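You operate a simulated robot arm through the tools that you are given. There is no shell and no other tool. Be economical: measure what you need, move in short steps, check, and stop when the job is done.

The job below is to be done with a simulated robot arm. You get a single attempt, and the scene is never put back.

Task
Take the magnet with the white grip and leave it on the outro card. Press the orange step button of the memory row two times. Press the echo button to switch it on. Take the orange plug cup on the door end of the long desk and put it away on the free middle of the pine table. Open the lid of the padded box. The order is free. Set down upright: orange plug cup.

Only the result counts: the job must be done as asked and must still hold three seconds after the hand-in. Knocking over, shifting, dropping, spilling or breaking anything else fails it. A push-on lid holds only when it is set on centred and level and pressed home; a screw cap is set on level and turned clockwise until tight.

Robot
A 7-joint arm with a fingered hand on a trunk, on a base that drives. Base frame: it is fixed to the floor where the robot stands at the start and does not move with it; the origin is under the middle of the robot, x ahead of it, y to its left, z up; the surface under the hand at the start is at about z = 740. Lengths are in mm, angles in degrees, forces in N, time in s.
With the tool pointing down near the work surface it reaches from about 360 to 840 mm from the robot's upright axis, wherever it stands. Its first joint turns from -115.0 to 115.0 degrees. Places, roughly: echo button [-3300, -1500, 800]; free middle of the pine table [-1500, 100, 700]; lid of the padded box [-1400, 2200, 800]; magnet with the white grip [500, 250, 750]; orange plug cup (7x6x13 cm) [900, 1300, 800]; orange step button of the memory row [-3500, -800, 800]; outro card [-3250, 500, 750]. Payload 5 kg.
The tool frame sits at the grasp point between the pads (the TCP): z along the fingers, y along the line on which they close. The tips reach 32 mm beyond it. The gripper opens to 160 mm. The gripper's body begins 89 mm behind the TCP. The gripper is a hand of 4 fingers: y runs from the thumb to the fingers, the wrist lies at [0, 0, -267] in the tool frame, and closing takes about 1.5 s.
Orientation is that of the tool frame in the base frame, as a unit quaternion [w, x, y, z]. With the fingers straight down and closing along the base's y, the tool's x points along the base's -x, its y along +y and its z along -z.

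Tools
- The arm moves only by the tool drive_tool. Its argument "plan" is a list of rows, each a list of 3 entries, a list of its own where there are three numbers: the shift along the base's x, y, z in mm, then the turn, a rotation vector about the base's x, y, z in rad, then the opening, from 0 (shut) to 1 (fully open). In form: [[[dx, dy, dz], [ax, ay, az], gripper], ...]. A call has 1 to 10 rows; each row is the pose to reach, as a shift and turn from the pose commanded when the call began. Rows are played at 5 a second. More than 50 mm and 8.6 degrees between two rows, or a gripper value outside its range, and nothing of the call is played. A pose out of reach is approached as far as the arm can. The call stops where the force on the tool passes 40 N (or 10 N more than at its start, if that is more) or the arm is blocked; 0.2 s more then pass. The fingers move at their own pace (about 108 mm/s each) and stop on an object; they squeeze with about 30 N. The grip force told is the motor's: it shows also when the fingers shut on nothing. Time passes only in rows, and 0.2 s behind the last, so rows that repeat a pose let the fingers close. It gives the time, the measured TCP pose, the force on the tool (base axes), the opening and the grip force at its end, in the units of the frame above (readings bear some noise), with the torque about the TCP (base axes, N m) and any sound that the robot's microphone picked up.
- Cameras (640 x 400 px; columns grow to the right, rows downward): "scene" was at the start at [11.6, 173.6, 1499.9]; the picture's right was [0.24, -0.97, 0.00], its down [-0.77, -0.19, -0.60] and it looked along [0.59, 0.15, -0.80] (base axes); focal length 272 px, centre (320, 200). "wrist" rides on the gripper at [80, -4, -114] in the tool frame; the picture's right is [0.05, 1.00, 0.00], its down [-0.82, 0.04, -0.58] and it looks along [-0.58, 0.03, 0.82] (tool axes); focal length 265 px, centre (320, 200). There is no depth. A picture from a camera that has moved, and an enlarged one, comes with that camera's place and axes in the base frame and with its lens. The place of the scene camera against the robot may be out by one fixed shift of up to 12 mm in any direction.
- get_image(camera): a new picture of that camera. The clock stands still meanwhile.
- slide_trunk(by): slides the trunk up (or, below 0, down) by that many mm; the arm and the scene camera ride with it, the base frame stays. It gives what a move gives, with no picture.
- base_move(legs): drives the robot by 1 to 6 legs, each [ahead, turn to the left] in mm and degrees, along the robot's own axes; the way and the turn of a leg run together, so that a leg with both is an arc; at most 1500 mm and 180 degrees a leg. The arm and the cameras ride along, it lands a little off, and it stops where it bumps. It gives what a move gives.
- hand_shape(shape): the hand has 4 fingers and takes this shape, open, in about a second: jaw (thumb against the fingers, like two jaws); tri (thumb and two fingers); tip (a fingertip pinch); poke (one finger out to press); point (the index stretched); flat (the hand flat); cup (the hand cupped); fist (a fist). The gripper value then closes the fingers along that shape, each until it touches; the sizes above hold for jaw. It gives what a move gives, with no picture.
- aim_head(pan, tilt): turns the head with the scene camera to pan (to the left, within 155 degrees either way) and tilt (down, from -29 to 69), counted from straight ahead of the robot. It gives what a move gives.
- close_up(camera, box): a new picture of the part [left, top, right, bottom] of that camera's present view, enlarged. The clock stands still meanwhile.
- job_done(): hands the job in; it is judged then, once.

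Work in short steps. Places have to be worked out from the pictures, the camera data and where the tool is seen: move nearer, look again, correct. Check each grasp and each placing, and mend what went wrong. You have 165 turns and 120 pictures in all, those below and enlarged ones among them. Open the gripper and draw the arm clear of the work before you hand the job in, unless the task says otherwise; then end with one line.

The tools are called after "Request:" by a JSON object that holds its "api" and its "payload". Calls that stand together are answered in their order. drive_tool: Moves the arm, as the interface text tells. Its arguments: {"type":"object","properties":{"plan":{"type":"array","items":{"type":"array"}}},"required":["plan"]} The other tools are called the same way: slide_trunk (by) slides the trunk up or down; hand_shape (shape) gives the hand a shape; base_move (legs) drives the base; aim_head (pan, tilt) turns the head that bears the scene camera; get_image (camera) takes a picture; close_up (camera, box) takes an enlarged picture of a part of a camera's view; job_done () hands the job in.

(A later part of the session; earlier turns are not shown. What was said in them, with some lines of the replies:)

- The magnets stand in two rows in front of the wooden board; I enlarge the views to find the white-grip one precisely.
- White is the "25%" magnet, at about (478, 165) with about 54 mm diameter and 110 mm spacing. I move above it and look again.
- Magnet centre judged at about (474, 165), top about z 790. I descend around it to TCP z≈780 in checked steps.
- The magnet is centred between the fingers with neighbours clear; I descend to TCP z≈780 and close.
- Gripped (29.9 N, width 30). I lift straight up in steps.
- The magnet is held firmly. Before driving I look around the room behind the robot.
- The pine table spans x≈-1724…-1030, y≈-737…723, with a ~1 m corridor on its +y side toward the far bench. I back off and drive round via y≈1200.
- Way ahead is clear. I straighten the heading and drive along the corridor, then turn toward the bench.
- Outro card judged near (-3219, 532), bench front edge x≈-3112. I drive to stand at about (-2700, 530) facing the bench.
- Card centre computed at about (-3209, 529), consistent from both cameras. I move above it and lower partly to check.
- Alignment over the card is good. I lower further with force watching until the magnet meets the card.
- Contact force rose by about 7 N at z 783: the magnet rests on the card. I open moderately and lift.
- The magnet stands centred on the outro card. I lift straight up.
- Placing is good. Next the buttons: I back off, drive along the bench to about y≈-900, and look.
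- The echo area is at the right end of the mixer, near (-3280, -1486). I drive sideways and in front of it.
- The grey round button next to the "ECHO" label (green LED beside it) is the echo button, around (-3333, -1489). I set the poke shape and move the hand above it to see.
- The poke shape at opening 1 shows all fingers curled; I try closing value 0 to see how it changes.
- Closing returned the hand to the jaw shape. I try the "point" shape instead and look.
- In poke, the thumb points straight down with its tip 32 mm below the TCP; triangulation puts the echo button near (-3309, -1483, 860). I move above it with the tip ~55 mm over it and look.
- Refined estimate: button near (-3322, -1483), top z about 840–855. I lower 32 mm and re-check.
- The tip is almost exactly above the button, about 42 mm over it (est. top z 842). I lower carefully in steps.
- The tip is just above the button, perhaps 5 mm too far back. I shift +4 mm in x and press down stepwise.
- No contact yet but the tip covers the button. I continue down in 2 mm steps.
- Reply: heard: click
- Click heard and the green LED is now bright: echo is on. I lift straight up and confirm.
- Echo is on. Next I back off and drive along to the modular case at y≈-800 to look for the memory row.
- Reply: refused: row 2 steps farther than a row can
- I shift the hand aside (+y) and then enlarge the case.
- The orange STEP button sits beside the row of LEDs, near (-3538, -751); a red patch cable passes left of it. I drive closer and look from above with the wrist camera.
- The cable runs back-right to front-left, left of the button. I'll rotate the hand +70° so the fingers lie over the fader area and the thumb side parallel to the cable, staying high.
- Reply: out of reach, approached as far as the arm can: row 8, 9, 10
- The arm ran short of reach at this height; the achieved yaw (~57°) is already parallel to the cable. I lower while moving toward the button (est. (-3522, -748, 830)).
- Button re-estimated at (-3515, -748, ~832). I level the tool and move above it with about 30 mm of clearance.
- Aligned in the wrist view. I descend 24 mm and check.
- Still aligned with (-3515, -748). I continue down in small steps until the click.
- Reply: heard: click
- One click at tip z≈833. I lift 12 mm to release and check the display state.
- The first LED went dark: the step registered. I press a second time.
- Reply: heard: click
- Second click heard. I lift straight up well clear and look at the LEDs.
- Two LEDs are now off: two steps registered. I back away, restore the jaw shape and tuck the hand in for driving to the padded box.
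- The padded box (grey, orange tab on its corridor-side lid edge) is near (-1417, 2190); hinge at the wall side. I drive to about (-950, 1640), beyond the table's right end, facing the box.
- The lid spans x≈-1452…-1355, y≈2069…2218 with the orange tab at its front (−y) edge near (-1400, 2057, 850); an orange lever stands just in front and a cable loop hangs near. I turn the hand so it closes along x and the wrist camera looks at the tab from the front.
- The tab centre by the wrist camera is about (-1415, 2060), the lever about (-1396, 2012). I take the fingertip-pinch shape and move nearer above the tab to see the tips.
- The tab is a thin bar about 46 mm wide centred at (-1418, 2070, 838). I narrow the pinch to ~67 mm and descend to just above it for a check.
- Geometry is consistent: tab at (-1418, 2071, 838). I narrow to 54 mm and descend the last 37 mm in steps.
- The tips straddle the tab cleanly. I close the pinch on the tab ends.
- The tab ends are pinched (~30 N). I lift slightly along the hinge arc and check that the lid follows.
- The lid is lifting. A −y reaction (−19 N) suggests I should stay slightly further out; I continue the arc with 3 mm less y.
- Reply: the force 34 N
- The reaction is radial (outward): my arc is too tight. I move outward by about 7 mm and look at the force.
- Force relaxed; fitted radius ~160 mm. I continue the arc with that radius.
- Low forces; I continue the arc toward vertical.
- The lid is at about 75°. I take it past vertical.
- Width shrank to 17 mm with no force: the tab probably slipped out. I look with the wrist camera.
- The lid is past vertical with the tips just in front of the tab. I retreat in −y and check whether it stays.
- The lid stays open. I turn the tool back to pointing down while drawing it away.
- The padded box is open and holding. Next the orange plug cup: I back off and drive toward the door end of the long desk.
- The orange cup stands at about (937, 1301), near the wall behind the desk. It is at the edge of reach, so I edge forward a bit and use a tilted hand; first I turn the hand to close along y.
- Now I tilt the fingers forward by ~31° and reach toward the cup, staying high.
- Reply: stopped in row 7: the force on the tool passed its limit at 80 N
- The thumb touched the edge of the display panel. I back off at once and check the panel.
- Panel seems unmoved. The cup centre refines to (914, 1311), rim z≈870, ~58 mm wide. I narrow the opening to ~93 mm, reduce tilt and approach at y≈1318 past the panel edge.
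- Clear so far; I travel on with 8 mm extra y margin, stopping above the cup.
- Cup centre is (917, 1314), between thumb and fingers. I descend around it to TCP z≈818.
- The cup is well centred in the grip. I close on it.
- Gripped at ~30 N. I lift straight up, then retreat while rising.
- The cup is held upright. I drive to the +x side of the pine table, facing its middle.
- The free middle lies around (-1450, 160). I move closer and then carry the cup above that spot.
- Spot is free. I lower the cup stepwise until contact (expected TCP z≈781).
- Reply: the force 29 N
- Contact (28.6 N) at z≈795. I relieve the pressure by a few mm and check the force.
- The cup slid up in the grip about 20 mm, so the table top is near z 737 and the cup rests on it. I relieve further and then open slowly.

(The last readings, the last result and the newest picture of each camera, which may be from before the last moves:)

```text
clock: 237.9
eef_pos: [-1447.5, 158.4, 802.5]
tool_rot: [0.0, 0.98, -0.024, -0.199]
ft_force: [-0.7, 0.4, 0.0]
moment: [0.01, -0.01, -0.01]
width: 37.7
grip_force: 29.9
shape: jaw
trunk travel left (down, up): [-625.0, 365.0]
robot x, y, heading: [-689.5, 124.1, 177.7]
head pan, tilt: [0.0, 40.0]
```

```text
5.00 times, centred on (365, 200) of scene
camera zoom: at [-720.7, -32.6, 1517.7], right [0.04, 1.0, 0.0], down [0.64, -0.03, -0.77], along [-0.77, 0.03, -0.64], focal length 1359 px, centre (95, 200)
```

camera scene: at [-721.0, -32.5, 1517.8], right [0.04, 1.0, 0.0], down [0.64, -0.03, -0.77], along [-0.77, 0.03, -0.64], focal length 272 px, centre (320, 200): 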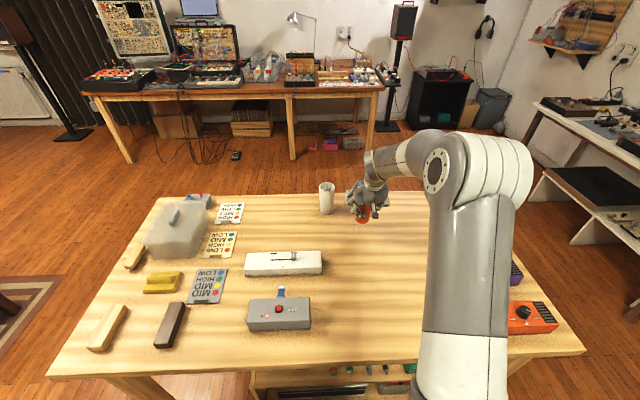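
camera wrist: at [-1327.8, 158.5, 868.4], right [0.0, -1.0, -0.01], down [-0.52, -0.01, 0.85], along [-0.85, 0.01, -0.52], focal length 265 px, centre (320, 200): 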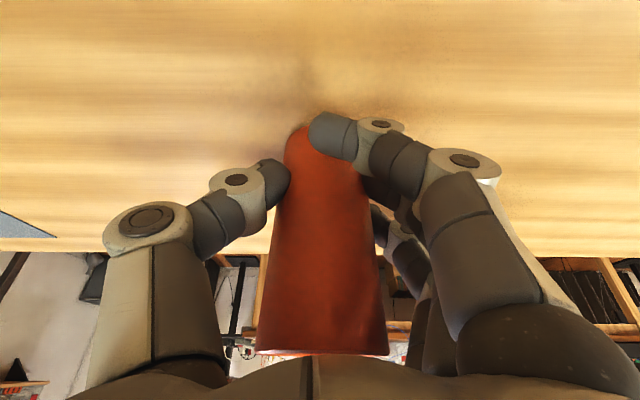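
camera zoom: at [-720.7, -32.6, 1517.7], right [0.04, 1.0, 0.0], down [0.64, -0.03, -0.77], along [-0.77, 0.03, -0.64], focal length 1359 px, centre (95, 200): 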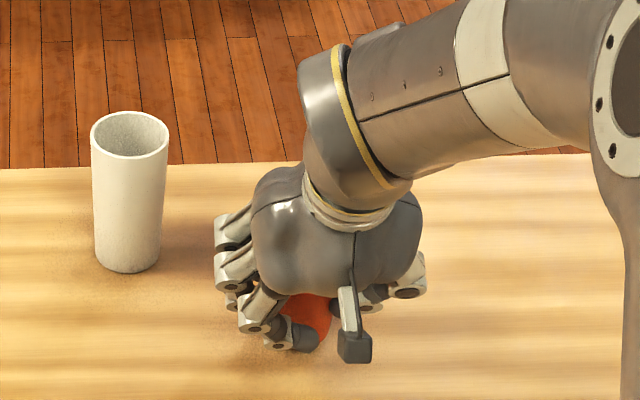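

Force is zero now; I lower 2 mm so it certainly rests, then open gradually.

Request:
{"api": "drive_tool", "payload": {"plan": [[[0, 0, -2], [0, 0, 0], 0], [[0, 0, -2], [0, 0, 0], 0.27], [[0, 0, -2], [0, 0, 0], 0.35], [[0, 0, -2], [0, 0, 0], 0.45], [[0, 0, -2], [0, 0, 0], 0.55], [[0, 0, -2], [0, 0, 0], 0.6], [[0, 0, -2], [0, 0, 0], 0.6]]}}

Request:
{"api": "get_image", "payload": {"camera": "wrist"}}

```text
clock: 239.5
eef_pos: [-1447.4, 157.8, 800.5]
tool_rot: [-0.001, 0.979, -0.024, -0.201]
ft_force: [-0.1, 0.2, 0.6]
moment: [-0.03, 0.03, -0.02]
width: 95.5
grip_force: 0.0
shape: jaw
trunk travel left (down, up): [-625.0, 365.0]
robot x, y, heading: [-689.6, 119.9, 177.6]
head pan, tilt: [0.0, 40.0]
```

```text
13 pictures are left
camera wrist: at [-1328.5, 158.3, 873.0], right [0.0, -1.0, -0.01], down [-0.52, -0.01, 0.85], along [-0.85, 0.01, -0.52], focal length 265 px, centre (320, 200)
```

wrist: 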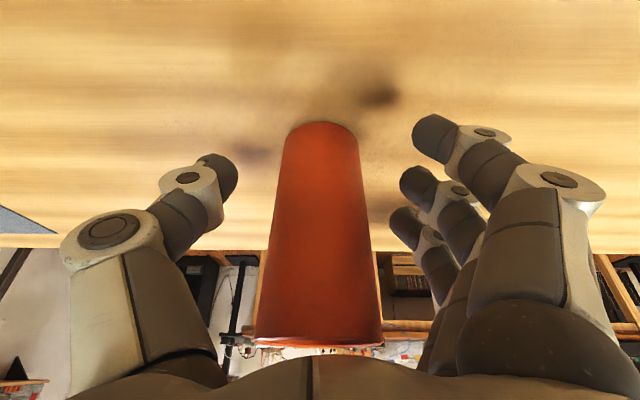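

The cup stands free and upright. I rise straight up and clear.

Request:
{"api": "drive_tool", "payload": {"plan": [[[0, 0, 20], [0, 0, 0], 0.6], [[0, 0, 55], [0, 0, 0], 0.6], [[0, 0, 100], [0, 0, 0], 0.6], [[0, 0, 145], [0, 0, 0], 0.6], [[20, 0, 185], [0, 0, 0], 0.6], [[60, 0, 210], [0, 0, 0], 0.6], [[105, 0, 225], [0, 0, 0], 0.6], [[150, 0, 235], [0, 0, 0], 0.6]]}}

Request:
{"api": "get_image", "payload": {"camera": "scene"}}

```text
clock: 241.3
eef_pos: [-1295.8, 157.6, 1034.1]
tool_rot: [0.0, 0.979, -0.024, -0.202]
ft_force: [0.1, -0.4, 0.6]
moment: [0.0, -0.01, -0.01]
width: 95.4
grip_force: 0.1
shape: jaw
trunk travel left (down, up): [-625.0, 365.0]
robot x, y, heading: [-689.5, 125.4, 177.4]
head pan, tilt: [0.0, 40.0]
```

```text
12 pictures are left
camera scene: at [-719.8, -32.9, 1517.8], right [0.04, 1.0, 0.0], down [0.64, -0.03, -0.77], along [-0.77, 0.03, -0.64], focal length 272 px, centre (320, 200)
```

scene: 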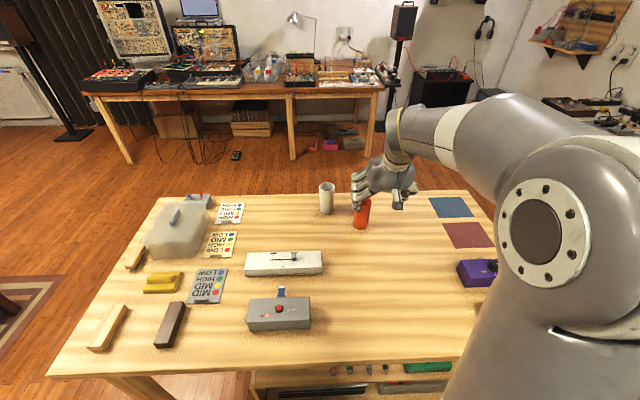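

The cup stands upright on the free middle. I check it enlarged and verify that the box lid is still open.

Request:
{"api": "close_up", "payload": {"camera": "scene", "box": [310, 170, 420, 240]}}

Request:
{"api": "aim_head", "payload": {"pan": -68, "tilt": 15}}

Request:
{"api": "get_image", "payload": {"camera": "scene"}}

```text
5.71 times, centred on (365, 205) of scene
camera zoom: at [-719.8, -32.9, 1517.8], right [0.04, 1.0, 0.0], down [0.64, -0.03, -0.77], along [-0.77, 0.03, -0.64], focal length 1553 px, centre (63, 171)
```

zoom: 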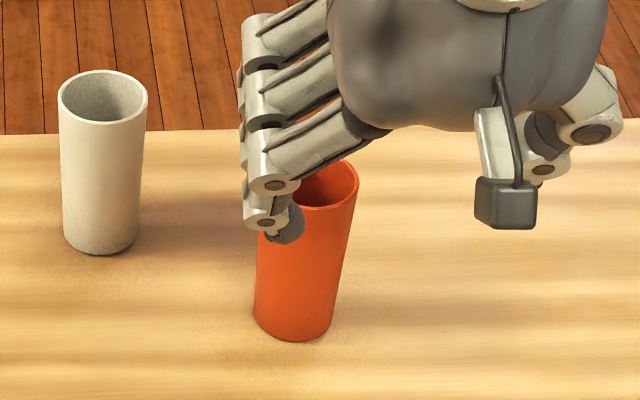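

```text
clock: 242.7
eef_pos: [-1297.5, 158.7, 1032.3]
tool_rot: [0.0, 0.979, -0.024, -0.201]
ft_force: [0.3, -0.3, -0.4]
moment: [-0.01, 0.0, 0.01]
width: 95.1
grip_force: 0.1
shape: jaw
trunk travel left (down, up): [-625.0, 365.0]
robot x, y, heading: [-688.6, 125.0, 177.8]
head pan, tilt: [-68.0, 15.0]
```

```text
10 pictures are left
camera scene: at [-667.2, 51.9, 1557.3], right [0.94, 0.34, 0.0], down [0.09, -0.24, -0.97], along [-0.33, 0.91, -0.26], focal length 272 px, centre (320, 200)
```

scene: 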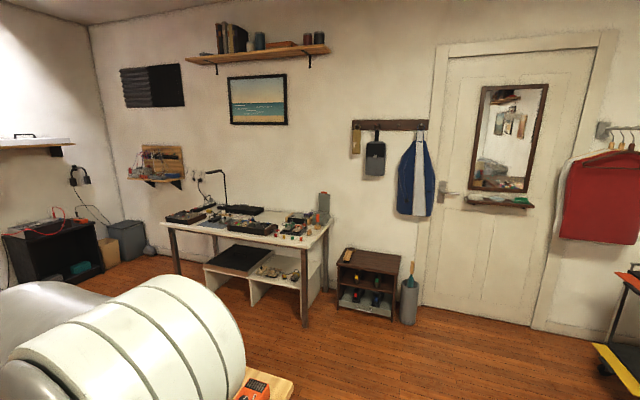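

The cup is upright and the lid remains open. I draw the robot back from the table before handing in.

Request:
{"api": "base_move", "payload": {"legs": [[-250, 0]]}}

Request:
{"api": "aim_head", "payload": {"pan": 0, "tilt": 35}}

Request:
{"api": "get_image", "payload": {"camera": "scene"}}

```text
clock: 244.6
eef_pos: [-1046.1, 146.9, 1033.3]
tool_rot: [-0.001, 0.979, -0.023, -0.202]
ft_force: [-0.2, -0.1, 0.4]
moment: [0.0, 0.02, 0.0]
width: 95.5
grip_force: 0.1
shape: jaw
trunk travel left (down, up): [-625.0, 365.0]
robot x, y, heading: [-437.2, 114.6, 177.9]
head pan, tilt: [-68.0, 15.0]
```

```text
clock: 245.9
eef_pos: [-1046.8, 146.3, 1032.9]
tool_rot: [0.0, 0.979, -0.022, -0.202]
ft_force: [0.8, -0.1, -0.5]
moment: [0.02, 0.0, 0.03]
width: 95.4
grip_force: 0.0
shape: jaw
trunk travel left (down, up): [-625.0, 365.0]
robot x, y, heading: [-434.7, 114.8, 178.0]
head pan, tilt: [0.0, 35.0]
```

```text
9 pictures are left
camera scene: at [-471.8, -42.2, 1525.4], right [0.04, 1.0, 0.0], down [0.57, -0.02, -0.82], along [-0.82, 0.03, -0.57], focal length 272 px, centre (320, 200)
```

scene: 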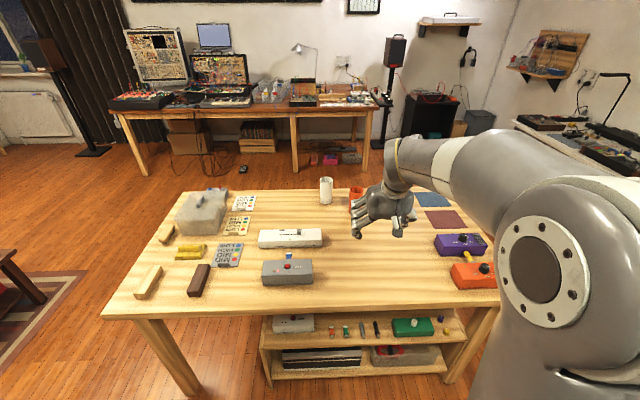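

All five parts are done, the gripper is open and the arm is clear; I hand the job in.

Request:
{"api": "job_done", "payload": {}}

```text
The job is handed in.
```

I handed the job in with all five parts done: the white magnet is on the outro card, the orange step button was pressed twice, echo is on, the orange cup stands upright on the pine table, and the padded box lid is open. While I was reaching for the cup, the thumb bumped the display panel on the long desk and the arm stopped at its force limit (80 N). The panel looked unmoved in the pictures afterwards.
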